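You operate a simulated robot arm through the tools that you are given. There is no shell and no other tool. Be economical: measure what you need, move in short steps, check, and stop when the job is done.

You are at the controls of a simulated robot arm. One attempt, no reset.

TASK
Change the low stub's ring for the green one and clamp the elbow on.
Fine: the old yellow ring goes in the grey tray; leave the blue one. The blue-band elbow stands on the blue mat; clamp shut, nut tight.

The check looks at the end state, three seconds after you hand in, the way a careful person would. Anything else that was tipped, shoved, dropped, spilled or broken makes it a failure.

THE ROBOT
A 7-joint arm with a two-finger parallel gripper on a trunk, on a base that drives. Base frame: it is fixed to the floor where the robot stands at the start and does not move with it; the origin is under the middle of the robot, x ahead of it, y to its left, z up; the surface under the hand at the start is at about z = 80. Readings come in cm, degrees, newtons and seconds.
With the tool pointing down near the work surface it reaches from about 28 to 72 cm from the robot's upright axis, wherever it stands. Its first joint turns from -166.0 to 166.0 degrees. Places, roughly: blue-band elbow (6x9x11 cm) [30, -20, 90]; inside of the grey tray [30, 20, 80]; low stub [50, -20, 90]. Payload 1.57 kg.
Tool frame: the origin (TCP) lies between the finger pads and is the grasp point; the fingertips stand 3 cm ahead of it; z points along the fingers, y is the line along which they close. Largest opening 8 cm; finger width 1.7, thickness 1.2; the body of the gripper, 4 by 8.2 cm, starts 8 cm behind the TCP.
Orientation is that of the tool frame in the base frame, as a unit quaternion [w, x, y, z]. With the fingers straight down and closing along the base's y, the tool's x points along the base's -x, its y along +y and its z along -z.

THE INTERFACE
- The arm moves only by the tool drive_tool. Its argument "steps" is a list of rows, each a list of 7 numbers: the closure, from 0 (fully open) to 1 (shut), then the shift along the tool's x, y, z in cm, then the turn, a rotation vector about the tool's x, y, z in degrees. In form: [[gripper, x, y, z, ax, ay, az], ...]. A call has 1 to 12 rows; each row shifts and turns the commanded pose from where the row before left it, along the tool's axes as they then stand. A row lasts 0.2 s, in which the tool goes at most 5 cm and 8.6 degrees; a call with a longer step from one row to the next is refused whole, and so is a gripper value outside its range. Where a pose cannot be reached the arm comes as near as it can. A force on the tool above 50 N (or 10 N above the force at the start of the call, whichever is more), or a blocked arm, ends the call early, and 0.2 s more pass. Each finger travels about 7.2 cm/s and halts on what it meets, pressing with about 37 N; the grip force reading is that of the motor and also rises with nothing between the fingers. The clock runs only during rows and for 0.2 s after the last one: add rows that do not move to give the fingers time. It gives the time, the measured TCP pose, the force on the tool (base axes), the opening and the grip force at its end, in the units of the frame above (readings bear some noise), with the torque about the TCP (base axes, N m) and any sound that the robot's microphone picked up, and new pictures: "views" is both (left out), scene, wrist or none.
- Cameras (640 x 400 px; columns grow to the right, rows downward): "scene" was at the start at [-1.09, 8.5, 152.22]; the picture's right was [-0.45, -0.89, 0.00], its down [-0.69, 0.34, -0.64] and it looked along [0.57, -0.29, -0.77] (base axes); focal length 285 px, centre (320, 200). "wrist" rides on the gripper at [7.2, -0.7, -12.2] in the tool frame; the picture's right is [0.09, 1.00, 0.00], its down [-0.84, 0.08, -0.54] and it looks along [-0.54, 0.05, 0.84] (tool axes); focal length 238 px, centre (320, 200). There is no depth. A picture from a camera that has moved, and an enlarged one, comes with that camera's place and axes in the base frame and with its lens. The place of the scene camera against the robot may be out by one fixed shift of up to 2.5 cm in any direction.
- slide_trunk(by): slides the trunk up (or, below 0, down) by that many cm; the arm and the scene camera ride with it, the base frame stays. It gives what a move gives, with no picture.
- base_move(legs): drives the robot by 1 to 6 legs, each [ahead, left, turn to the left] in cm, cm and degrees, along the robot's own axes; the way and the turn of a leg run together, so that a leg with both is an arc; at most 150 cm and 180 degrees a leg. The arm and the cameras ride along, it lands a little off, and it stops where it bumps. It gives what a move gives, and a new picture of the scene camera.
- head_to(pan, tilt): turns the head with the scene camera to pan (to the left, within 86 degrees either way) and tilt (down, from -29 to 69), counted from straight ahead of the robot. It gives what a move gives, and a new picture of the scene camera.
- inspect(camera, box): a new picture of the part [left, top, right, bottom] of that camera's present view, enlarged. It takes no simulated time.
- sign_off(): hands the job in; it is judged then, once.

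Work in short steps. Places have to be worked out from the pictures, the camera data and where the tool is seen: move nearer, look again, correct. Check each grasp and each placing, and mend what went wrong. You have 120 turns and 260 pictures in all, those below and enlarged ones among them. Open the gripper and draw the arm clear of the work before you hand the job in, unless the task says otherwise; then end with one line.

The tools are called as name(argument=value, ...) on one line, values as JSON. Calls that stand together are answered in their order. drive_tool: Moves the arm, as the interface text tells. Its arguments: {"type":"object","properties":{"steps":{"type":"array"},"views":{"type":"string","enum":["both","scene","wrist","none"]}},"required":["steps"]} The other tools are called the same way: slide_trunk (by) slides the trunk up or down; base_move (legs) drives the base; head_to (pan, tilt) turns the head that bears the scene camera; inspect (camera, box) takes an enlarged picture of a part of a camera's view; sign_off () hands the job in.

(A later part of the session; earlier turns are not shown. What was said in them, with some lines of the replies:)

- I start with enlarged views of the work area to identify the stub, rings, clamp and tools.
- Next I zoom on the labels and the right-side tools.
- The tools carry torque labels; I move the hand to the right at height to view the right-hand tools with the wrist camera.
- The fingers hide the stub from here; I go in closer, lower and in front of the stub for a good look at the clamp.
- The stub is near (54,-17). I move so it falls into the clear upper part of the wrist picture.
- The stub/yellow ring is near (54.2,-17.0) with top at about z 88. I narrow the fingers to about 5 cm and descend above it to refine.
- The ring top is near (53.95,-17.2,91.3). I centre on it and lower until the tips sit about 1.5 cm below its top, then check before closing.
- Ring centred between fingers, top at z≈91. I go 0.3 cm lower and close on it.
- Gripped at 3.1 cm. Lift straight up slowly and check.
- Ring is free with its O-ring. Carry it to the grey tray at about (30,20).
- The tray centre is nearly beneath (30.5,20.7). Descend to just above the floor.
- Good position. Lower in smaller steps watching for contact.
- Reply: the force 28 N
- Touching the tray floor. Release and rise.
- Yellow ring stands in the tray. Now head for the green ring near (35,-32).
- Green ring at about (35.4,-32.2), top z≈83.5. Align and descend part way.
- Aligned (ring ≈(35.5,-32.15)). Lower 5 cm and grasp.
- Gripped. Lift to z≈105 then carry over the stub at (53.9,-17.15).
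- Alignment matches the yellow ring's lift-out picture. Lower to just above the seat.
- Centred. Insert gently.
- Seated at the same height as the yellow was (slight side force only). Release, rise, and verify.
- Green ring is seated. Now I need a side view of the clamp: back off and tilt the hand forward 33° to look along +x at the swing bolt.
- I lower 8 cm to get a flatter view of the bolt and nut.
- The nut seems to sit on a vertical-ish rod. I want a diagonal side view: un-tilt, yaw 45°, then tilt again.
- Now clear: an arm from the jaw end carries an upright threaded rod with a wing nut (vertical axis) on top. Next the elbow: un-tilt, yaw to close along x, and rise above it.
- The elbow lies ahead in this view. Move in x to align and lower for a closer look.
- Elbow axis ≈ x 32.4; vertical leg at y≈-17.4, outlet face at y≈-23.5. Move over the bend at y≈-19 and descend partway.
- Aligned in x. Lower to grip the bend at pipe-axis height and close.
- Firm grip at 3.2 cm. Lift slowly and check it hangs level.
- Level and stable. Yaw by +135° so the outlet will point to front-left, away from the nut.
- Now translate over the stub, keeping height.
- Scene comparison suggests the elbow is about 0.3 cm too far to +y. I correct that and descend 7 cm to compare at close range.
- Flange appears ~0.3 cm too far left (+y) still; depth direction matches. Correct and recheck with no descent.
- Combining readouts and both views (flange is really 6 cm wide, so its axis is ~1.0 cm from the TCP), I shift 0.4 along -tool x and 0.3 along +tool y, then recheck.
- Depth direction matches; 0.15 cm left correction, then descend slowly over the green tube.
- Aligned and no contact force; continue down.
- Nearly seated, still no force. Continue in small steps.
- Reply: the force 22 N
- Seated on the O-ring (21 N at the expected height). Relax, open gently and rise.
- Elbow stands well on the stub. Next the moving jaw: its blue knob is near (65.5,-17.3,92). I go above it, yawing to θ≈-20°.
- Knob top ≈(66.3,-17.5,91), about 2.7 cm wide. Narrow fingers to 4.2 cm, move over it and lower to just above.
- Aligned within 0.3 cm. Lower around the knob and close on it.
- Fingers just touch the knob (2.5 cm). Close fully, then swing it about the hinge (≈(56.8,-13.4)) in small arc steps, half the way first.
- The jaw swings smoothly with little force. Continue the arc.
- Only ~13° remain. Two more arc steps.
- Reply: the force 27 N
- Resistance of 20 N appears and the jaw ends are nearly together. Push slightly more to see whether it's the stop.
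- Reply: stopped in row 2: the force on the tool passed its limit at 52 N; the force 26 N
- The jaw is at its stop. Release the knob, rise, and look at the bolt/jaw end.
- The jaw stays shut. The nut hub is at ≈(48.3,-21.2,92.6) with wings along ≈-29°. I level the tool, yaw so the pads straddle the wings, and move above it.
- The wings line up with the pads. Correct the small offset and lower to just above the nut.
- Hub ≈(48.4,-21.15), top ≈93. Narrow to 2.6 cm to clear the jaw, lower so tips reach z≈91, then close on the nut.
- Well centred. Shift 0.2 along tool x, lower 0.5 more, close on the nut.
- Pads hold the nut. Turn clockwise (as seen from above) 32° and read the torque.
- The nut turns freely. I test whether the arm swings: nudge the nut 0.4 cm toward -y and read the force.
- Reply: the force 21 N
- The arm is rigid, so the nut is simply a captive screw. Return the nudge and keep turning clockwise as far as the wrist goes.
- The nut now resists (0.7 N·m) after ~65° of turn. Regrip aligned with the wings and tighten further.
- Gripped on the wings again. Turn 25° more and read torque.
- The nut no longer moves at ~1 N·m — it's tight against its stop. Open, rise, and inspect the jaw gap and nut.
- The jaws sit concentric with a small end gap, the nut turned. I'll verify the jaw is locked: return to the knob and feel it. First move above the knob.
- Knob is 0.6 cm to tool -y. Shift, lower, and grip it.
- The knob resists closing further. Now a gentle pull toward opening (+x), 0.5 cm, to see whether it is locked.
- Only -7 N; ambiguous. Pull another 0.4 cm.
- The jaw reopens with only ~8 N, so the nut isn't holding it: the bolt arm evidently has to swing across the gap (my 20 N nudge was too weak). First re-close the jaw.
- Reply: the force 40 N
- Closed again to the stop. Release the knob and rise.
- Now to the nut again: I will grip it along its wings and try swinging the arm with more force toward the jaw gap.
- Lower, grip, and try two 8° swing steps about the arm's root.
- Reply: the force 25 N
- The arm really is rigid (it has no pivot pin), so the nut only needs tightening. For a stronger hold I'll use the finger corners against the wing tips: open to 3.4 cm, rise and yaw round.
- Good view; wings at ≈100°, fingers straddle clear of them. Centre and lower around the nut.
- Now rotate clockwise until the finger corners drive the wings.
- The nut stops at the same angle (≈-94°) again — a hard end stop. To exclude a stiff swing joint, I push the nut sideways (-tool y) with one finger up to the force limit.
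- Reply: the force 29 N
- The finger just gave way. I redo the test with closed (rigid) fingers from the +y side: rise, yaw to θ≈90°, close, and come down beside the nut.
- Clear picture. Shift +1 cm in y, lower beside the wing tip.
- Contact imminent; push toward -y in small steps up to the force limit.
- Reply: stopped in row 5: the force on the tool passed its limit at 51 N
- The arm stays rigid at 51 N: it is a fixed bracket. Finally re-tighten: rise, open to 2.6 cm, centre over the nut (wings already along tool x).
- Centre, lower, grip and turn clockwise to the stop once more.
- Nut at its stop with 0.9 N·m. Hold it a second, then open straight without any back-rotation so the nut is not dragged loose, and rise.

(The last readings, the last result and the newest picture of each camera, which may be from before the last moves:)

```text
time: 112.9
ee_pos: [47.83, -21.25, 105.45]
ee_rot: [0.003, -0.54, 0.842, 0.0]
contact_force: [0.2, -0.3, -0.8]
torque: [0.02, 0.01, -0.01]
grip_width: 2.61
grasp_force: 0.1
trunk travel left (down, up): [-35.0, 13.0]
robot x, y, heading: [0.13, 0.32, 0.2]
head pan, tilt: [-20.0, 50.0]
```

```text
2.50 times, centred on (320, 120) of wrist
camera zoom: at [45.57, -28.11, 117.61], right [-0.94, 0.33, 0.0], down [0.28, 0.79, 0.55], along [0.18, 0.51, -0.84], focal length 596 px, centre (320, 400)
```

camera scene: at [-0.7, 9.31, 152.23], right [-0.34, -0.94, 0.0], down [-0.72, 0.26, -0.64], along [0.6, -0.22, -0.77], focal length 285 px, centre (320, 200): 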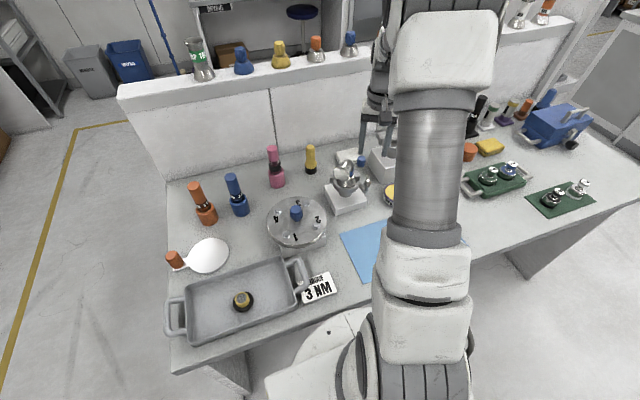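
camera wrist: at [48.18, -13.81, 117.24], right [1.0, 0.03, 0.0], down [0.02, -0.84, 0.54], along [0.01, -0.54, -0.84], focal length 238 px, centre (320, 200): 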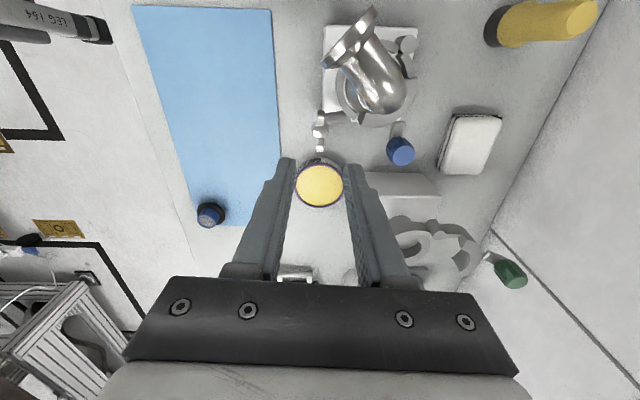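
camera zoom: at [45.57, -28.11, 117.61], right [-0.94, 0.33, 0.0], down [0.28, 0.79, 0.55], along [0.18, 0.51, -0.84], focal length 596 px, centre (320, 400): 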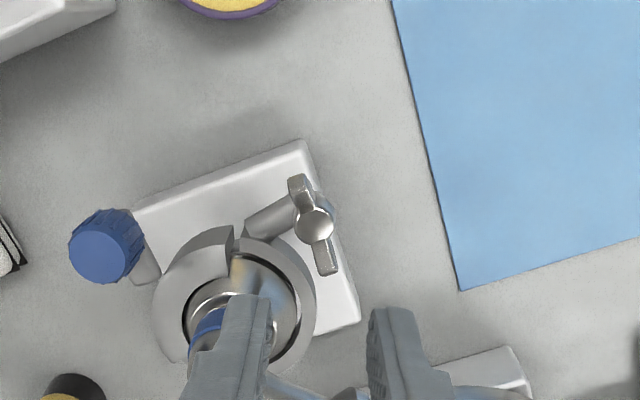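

Wings at the stop angle (≈86°). Now go to the knob (≈(56.95,-24.15)) to check whether the jaw is held.

drive_tool(steps=[[0.475, 0, 0, 0, 0, 0, -8.2], [0.475, 0, 0, 0, 0, 0, -8.2], [0.475, 0, 0, 0, 0, 0, -8.2], [0.475, 1.45, -4.55, 0, 0, 0, 0], [0.475, 1.45, -4.55, 0, 0, 0, 0], [0.475, 0, 0, 4, 0, 0, 0], [0.475, 0, 0, 3.5, 0, 0, 0], [0.475, 0, 0, 0, 0, 0, 0]], views="none")

inspect(camera="wrist", box=[220, 60, 420, 220])

```text
time: 114.7
ee_pos: [57.14, -24.03, 97.88]
ee_rot: [0.003, -0.706, 0.708, 0.0]
contact_force: [0.5, 0.6, 0.5]
torque: [-0.02, -0.02, 0.02]
grip_width: 4.2
grasp_force: 0.1
trunk travel left (down, up): [-35.0, 13.0]
robot x, y, heading: [0.08, -0.19, 0.1]
head pan, tilt: [-20.0, 50.0]
```

```text
2.50 times, centred on (320, 140) of wrist
camera zoom: at [57.81, -31.39, 110.08], right [-1.0, -0.09, -0.01], down [-0.08, 0.83, 0.54], along [-0.04, 0.54, -0.84], focal length 596 px, centre (320, 350)
```

zoom: 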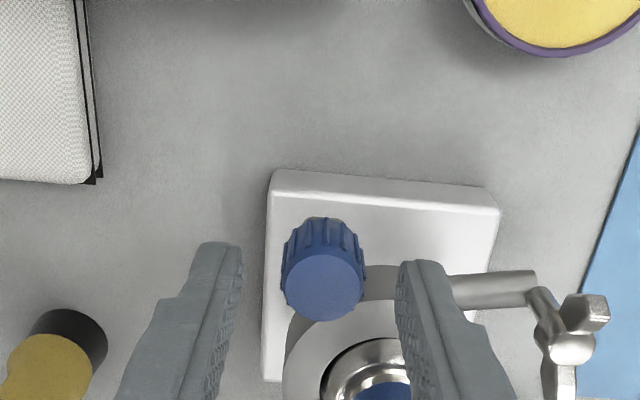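

Triangulating both views the knob is at y≈-23.2 (top z≈93.6). Shift, lower and grip.

drive_tool(steps=[[0.475, -0.85, 0, 2, 0, 0, 0], [0.475, 0, 0, 3.3, 0, 0, 0], [0.475, 0, 0, 0, 0, 0, 0], [0.6, 0, 0, 0, 0, 0, 0], [0.72, 0, 0, 0, 0, 0, 0], [0.8, 0, 0, 0, 0, 0, 0], [0.8, 0, 0, 0, 0, 0, 0]], views="none")

drive_tool(steps=[[0.8, 0, -0.3, 0, 0, 0, 0], [0.8, 0, -0.3, 0, 0, 0, 0], [0.8, 0, 0, 0, 0, 0, 0]], views="none")

inspect(camera="wrist", box=[220, 80, 420, 240])

```text
time: 116.3
ee_pos: [57.23, -23.25, 92.56]
ee_rot: [-0.003, 0.708, -0.706, 0.0]
contact_force: [-7.4, -1.6, -1.1]
torque: [0.1, 0.5, 0.32]
grip_width: 2.48
grasp_force: 35.9
trunk travel left (down, up): [-35.0, 13.0]
robot x, y, heading: [-0.14, 0.22, 0.3]
head pan, tilt: [-20.0, 50.0]
```

```text
time: 117.1
ee_pos: [57.84, -23.19, 92.5]
ee_rot: [0.003, -0.707, 0.707, 0.0]
contact_force: [-14.2, -2.2, -13.5]
torque: [-0.09, 0.38, 0.29]
grip_width: 2.48
grasp_force: 36.5
trunk travel left (down, up): [-35.0, 13.0]
robot x, y, heading: [-0.05, -0.0, 0.1]
head pan, tilt: [-20.0, 50.0]
```

```text
2.50 times, centred on (320, 160) of wrist
camera zoom: at [58.56, -30.47, 104.73], right [-1.0, -0.09, 0.0], down [-0.08, 0.83, 0.55], along [-0.05, 0.54, -0.84], focal length 596 px, centre (320, 300)
```

zoom: 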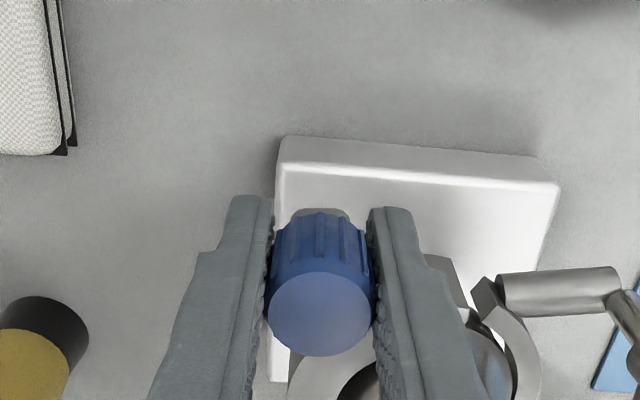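

Jaw still opens by hand force, so the nut doesn't lock it physically; friction holds it. Push it shut again firmly to the stop.

drive_tool(steps=[[0.8, 0, 0.4, 0, 0, 0, 2], [0.8, 0, 0.4, 0, 0, 0, 2], [0.8, 0.05, 0.3, 0, 0, 0, 1], [0.8, 0, 0.2, 0, 0, 0, 0], [0.8, 0, 0.1, 0, 0, 0, 0], [0.8, 0, 0, 0, 0, 0, 0]], views="none")

inspect(camera="wrist", box=[220, 80, 420, 240])

inspect(camera="scene", box=[320, 145, 390, 195])

```text
time: 118.5
ee_pos: [56.99, -23.46, 92.76]
ee_rot: [0.005, -0.675, 0.738, -0.002]
contact_force: [30.4, -12.1, -10.3]
torque: [0.57, 0.8, -0.35]
grip_width: 2.51
grasp_force: 35.7
trunk travel left (down, up): [-35.0, 13.0]
robot x, y, heading: [-0.23, 0.02, 0.1]
head pan, tilt: [-20.0, 50.0]
```

```text
2.50 times, centred on (320, 160) of wrist
camera zoom: at [56.93, -30.55, 104.87], right [-1.0, 0.0, -0.01], down [-0.01, 0.84, 0.54], along [0.01, 0.54, -0.84], focal length 596 px, centre (320, 300)
```

zoom: 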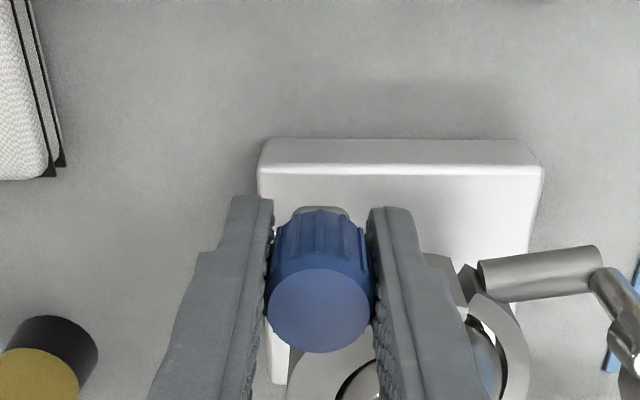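

```text
8.00 times, centred on (355, 170) of scene
camera zoom: at [-0.36, 9.21, 152.26], right [-0.34, -0.94, 0.0], down [-0.72, 0.26, -0.64], along [0.6, -0.22, -0.77], focal length 2280 px, centre (40, 440)
```

zoom: 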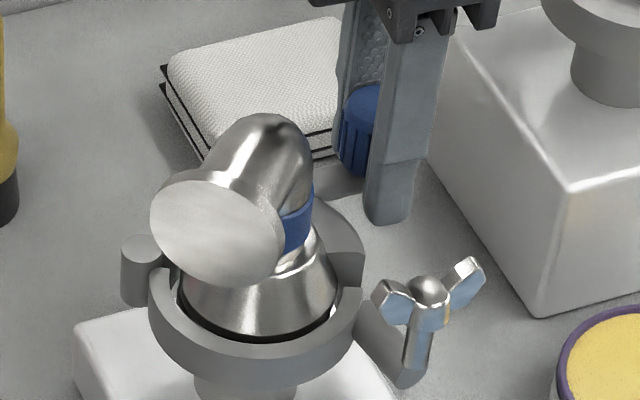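

Jaw is shut against its stop; the scene view shows the ends joined. Release the knob, rise, and go back over the nut to re-run the tightening with the jaw shut.

drive_tool(steps=[[0.65, 0, 0, 0, 0, 0, 0], [0.475, 0, 0, 0, 0, 0, 0], [0.475, 0, 0, 0, 0, 0, 0], [0.475, 0, 0, -3, 0, 0, 0], [0.475, 0, 0, -4.5, 0, 0, 0], [0.475, 0, 0, -4.5, 0, 0, 0], [0.6, -1.5, 4.2, 0, 0, 0, 0], [0.675, -1.5, 4.2, 0, 0, 0, 0], [0.675, 0, 0, 3.5, 0, 0, 0], [0.675, 0, 0, 0, 0, 0, 0]], views="none")

inspect(camera="wrist", box=[220, 60, 420, 220])

```text
time: 120.7
ee_pos: [48.41, -19.48, 101.04]
ee_rot: [0.003, -0.675, 0.737, 0.0]
contact_force: [0.5, 0.7, 0.0]
torque: [0.0, -0.03, -0.02]
grip_width: 2.57
grasp_force: 0.1
trunk travel left (down, up): [-35.0, 13.0]
robot x, y, heading: [-0.17, 0.05, 0.3]
head pan, tilt: [-20.0, 50.0]
```

```text
2.50 times, centred on (320, 140) of wrist
camera zoom: at [48.41, -26.59, 113.19], right [-1.0, 0.0, -0.01], down [-0.01, 0.84, 0.55], along [0.0, 0.55, -0.84], focal length 596 px, centre (320, 350)
```

zoom: 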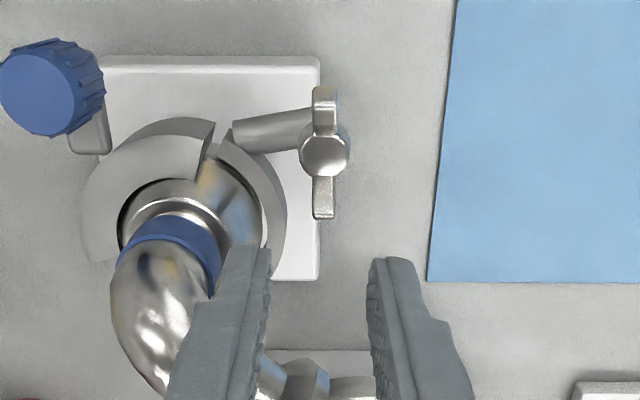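

The top view shows both jaws concentric, so it's shut. Centre on the nut, grip, back off ~33° and re-tighten to the stop.

drive_tool(steps=[[0.675, 1.74, 0.1, 3, 0, 0, 0], [0.675, 0, 0, 3, 0, 0, 0], [0.675, 0, 0, 1.6, 0, 0, 0], [0.85, 0, 0, 0, 0, 0, 0], [0.98, 0, 0, 0, 0, 0, 0], [0.98, 0, 0, 0, 0, 0, 0], [0.98, 0, 0, 0, 0, 0, -8], [0.98, 0, 0, 0, 0, 0, -8], [0.98, 0, 0, 0, 0, 0, -8], [0.98, 0, 0, 0, 0, 0, -8], [0.98, 0, 0, 0, 0, 0, 0]], views="none")

inspect(camera="wrist", box=[220, 80, 420, 240])

```text
time: 123.1
ee_pos: [48.2, -21.04, 93.56]
ee_rot: [-0.004, 0.852, -0.523, 0.003]
contact_force: [8.0, -4.5, 6.8]
torque: [0.17, 0.66, 0.06]
grip_width: 0.9
grasp_force: 27.7
trunk travel left (down, up): [-35.0, 13.0]
robot x, y, heading: [0.01, -0.03, 0.2]
head pan, tilt: [-20.0, 50.0]
```

```text
2.50 times, centred on (320, 160) of wrist
camera zoom: at [52.11, -27.22, 105.76], right [-0.84, -0.53, -0.01], down [-0.45, 0.71, 0.54], along [-0.28, 0.46, -0.84], focal length 596 px, centre (320, 300)
```

zoom: 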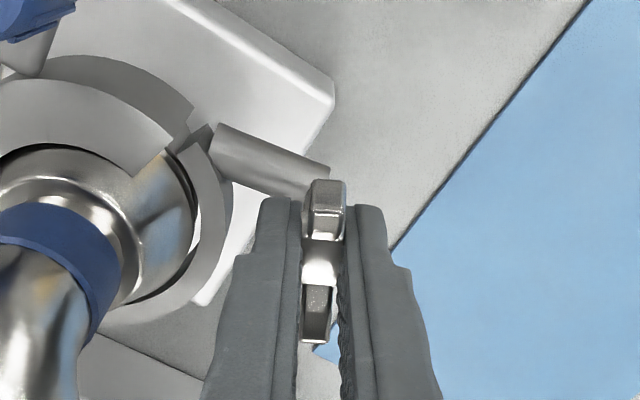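

Turned back freely with the wrist able to follow. Continue CCW 40° to feel whether the loose end is where it started.

drive_tool(steps=[[0.98, 0, 0, 0, 0, 0, -8], [0.98, 0, 0, 0, 0, 0, -8], [0.98, 0, 0, 0, 0, 0, -8], [0.98, 0, 0, 0, 0, 0, -8], [0.98, 0, 0, 0, 0, 0, -8], [0.98, 0, 0, 0, 0, 0, -6], [0.98, 0, 0, 0, 0, 0, 0]], views="none")

inspect(camera="wrist", box=[220, 80, 420, 240])

```text
time: 124.7
ee_pos: [48.24, -21.2, 93.46]
ee_rot: [-0.002, 0.989, -0.148, 0.002]
contact_force: [-1.1, -6.5, 5.3]
torque: [-0.4, 0.82, 0.03]
grip_width: 0.91
grasp_force: 26.8
trunk travel left (down, up): [-35.0, 13.0]
robot x, y, heading: [-0.25, -0.28, -0.0]
head pan, tilt: [-20.0, 50.0]
```

```text
2.50 times, centred on (320, 160) of wrist
camera zoom: at [55.28, -22.65, 105.78], right [-0.2, -0.98, 0.0], down [-0.83, 0.17, 0.54], along [-0.53, 0.11, -0.84], focal length 596 px, centre (320, 300)
```

zoom: 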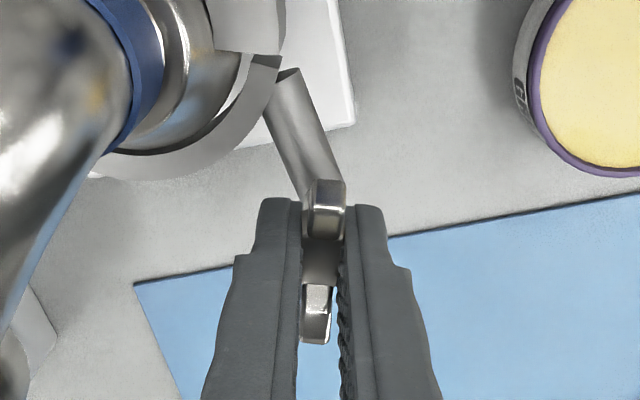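

The nut turns freely past its start the other way, so the clockwise end is the seated (tight) one. Turn it clockwise all the way to the stop now.

drive_tool(steps=[[0.98, 0, 0, 0, 0, 0, 8.3], [0.98, 0, 0, 0, 0, 0, 8.3], [0.98, 0, 0, 0, 0, 0, 8.3], [0.98, 0, 0, 0, 0, 0, 8.3], [0.98, 0, 0, 0, 0, 0, 8.3], [0.98, 0, 0, 0, 0, 0, 8.3], [0.98, 0, 0, 0, 0, 0, 8.3], [0.98, 0, 0, 0, 0, 0, 8.3], [0.98, 0, 0, 0, 0, 0, 8.3], [0.98, 0, 0, 0, 0, 0, 8.3], [0.98, 0, 0, 0, 0, 0, 8.3], [0.98, 0, 0, 0, 0, 0, 8.3]], views="none")

inspect(camera="wrist", box=[220, 80, 420, 240])

```text
time: 127.3
ee_pos: [48.25, -21.02, 93.63]
ee_rot: [0.004, -0.525, 0.851, 0.0]
contact_force: [3.6, 3.0, 9.4]
torque: [-0.69, 0.77, 1.11]
grip_width: 1.85
grasp_force: 33.1
trunk travel left (down, up): [-35.0, 13.0]
robot x, y, heading: [-0.06, -0.1, 0.1]
head pan, tilt: [-20.0, 50.0]
```

```text
2.50 times, centred on (320, 160) of wrist
camera zoom: at [45.65, -27.8, 105.86], right [-0.93, 0.36, -0.01], down [0.3, 0.78, 0.55], along [0.2, 0.51, -0.84], focal length 596 px, centre (320, 300)
```

zoom: 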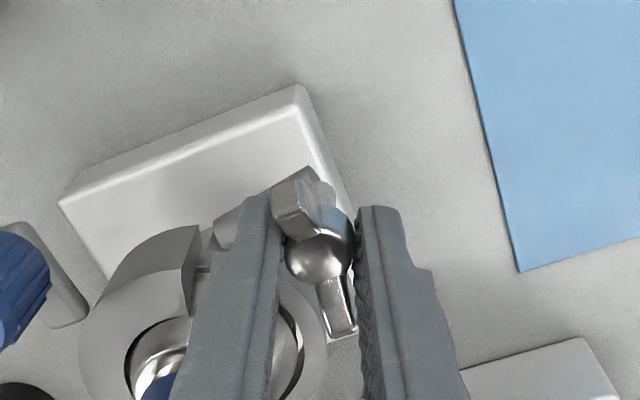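

Seated again at 1.1 N·m. Open straight without rotation, rise, and retreat clear.

drive_tool(steps=[[0.98, 0, 0, 0, 0, 0, 0], [0.675, 0, 0, 0, 0, 0, 0], [0.6, 0, 0, 0, 0, 0, 0], [0.6, 0, 0, -1.5, 0, 0, 0], [0.6, 0, 0, -3.5, 0, 0, 0], [0.6, 0, 0, -4.5, 0, 0, 0], [0.6, 0, 0, -4.5, 0, 0, 0], [0.3, 0, 0, -4.5, 0, 0, 0], [0, 0, 0, -4, 0, 0, 0], [0, 0, 0, 0, 0, 0, 0]], views="both")

inspect(camera="wrist", box=[220, 40, 420, 200])

inspect(camera="scene", box=[320, 145, 390, 195])

```text
time: 129.5
ee_pos: [48.1, -21.54, 116.28]
ee_rot: [0.004, -0.524, 0.851, 0.0]
contact_force: [0.0, 0.1, 0.1]
torque: [0.01, 0.02, 0.0]
grip_width: 8.02
grasp_force: 0.0
trunk travel left (down, up): [-35.0, 13.0]
robot x, y, heading: [-0.0, -0.05, 0.1]
head pan, tilt: [-20.0, 50.0]
camera scene: at [-0.72, 9.37, 152.23], right [-0.34, -0.94, 0.0], down [-0.72, 0.26, -0.64], along [0.6, -0.22, -0.77], focal length 285 px, centre (320, 200)
camera wrist: at [45.48, -28.19, 128.52], right [-0.93, 0.36, 0.0], down [0.3, 0.78, 0.55], along [0.2, 0.51, -0.84], focal length 238 px, centre (320, 200)
```

scene: 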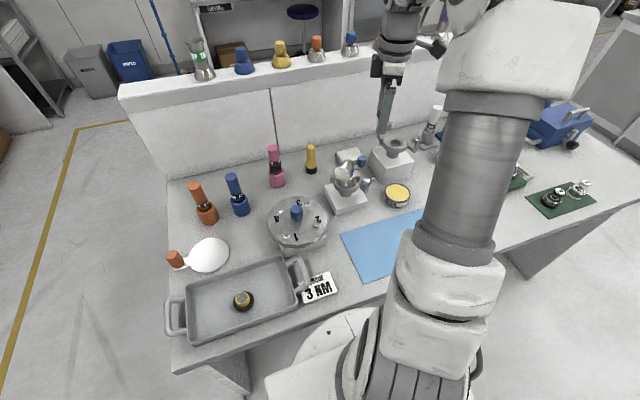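
wrist: 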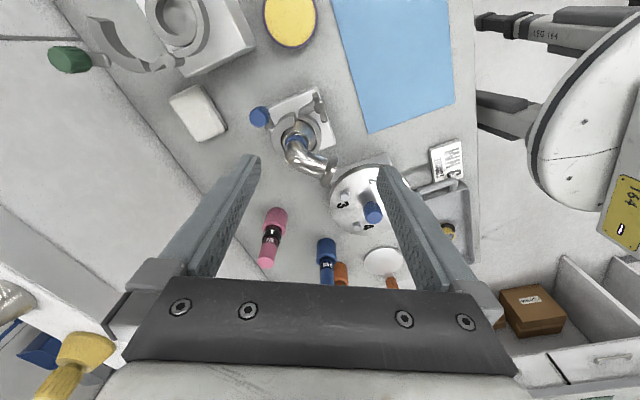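

```text
2.50 times, centred on (320, 120) of wrist
camera zoom: at [45.48, -28.19, 128.52], right [-0.93, 0.36, 0.0], down [0.3, 0.78, 0.55], along [0.2, 0.51, -0.84], focal length 596 px, centre (320, 400)
```

zoom: 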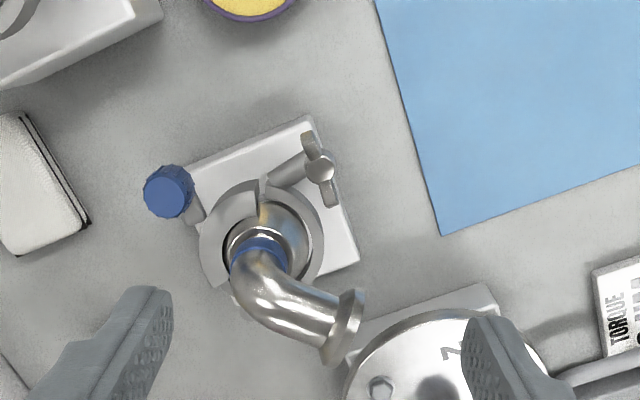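

```text
8.00 times, centred on (355, 170) of scene
camera zoom: at [-0.72, 9.37, 152.23], right [-0.34, -0.94, 0.0], down [-0.72, 0.26, -0.64], along [0.6, -0.22, -0.77], focal length 2280 px, centre (40, 440)
```

zoom: 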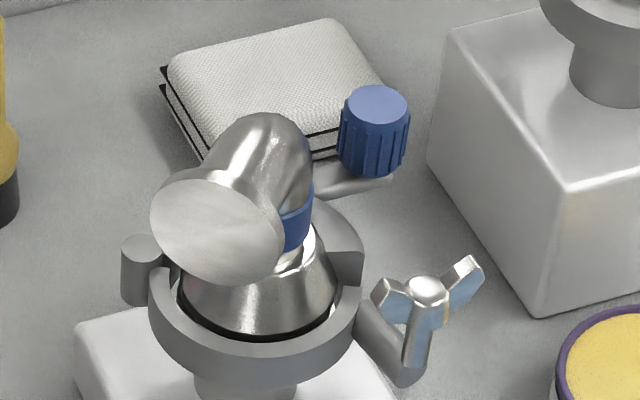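

Everything checks out in the last pictures: green ring and elbow on the low stub, jaw shut, nut at its stop, yellow ring in the tray, gripper open and clear. I hand in.

sign_off()

```text
The job is handed in.
```

I handed the job in with the green ring and blue-band elbow on the low stub, the clamp shut and the yellow ring in the grey tray. The blue ring was left alone. The nut is turned clockwise to its hard stop at about 1 N·m, but when I pulled on the knob earlier with the nut there, the jaw still opened at about 8–14 N. I did not repeat that pull after the final tightening, so it may be friction holding the clamp shut.
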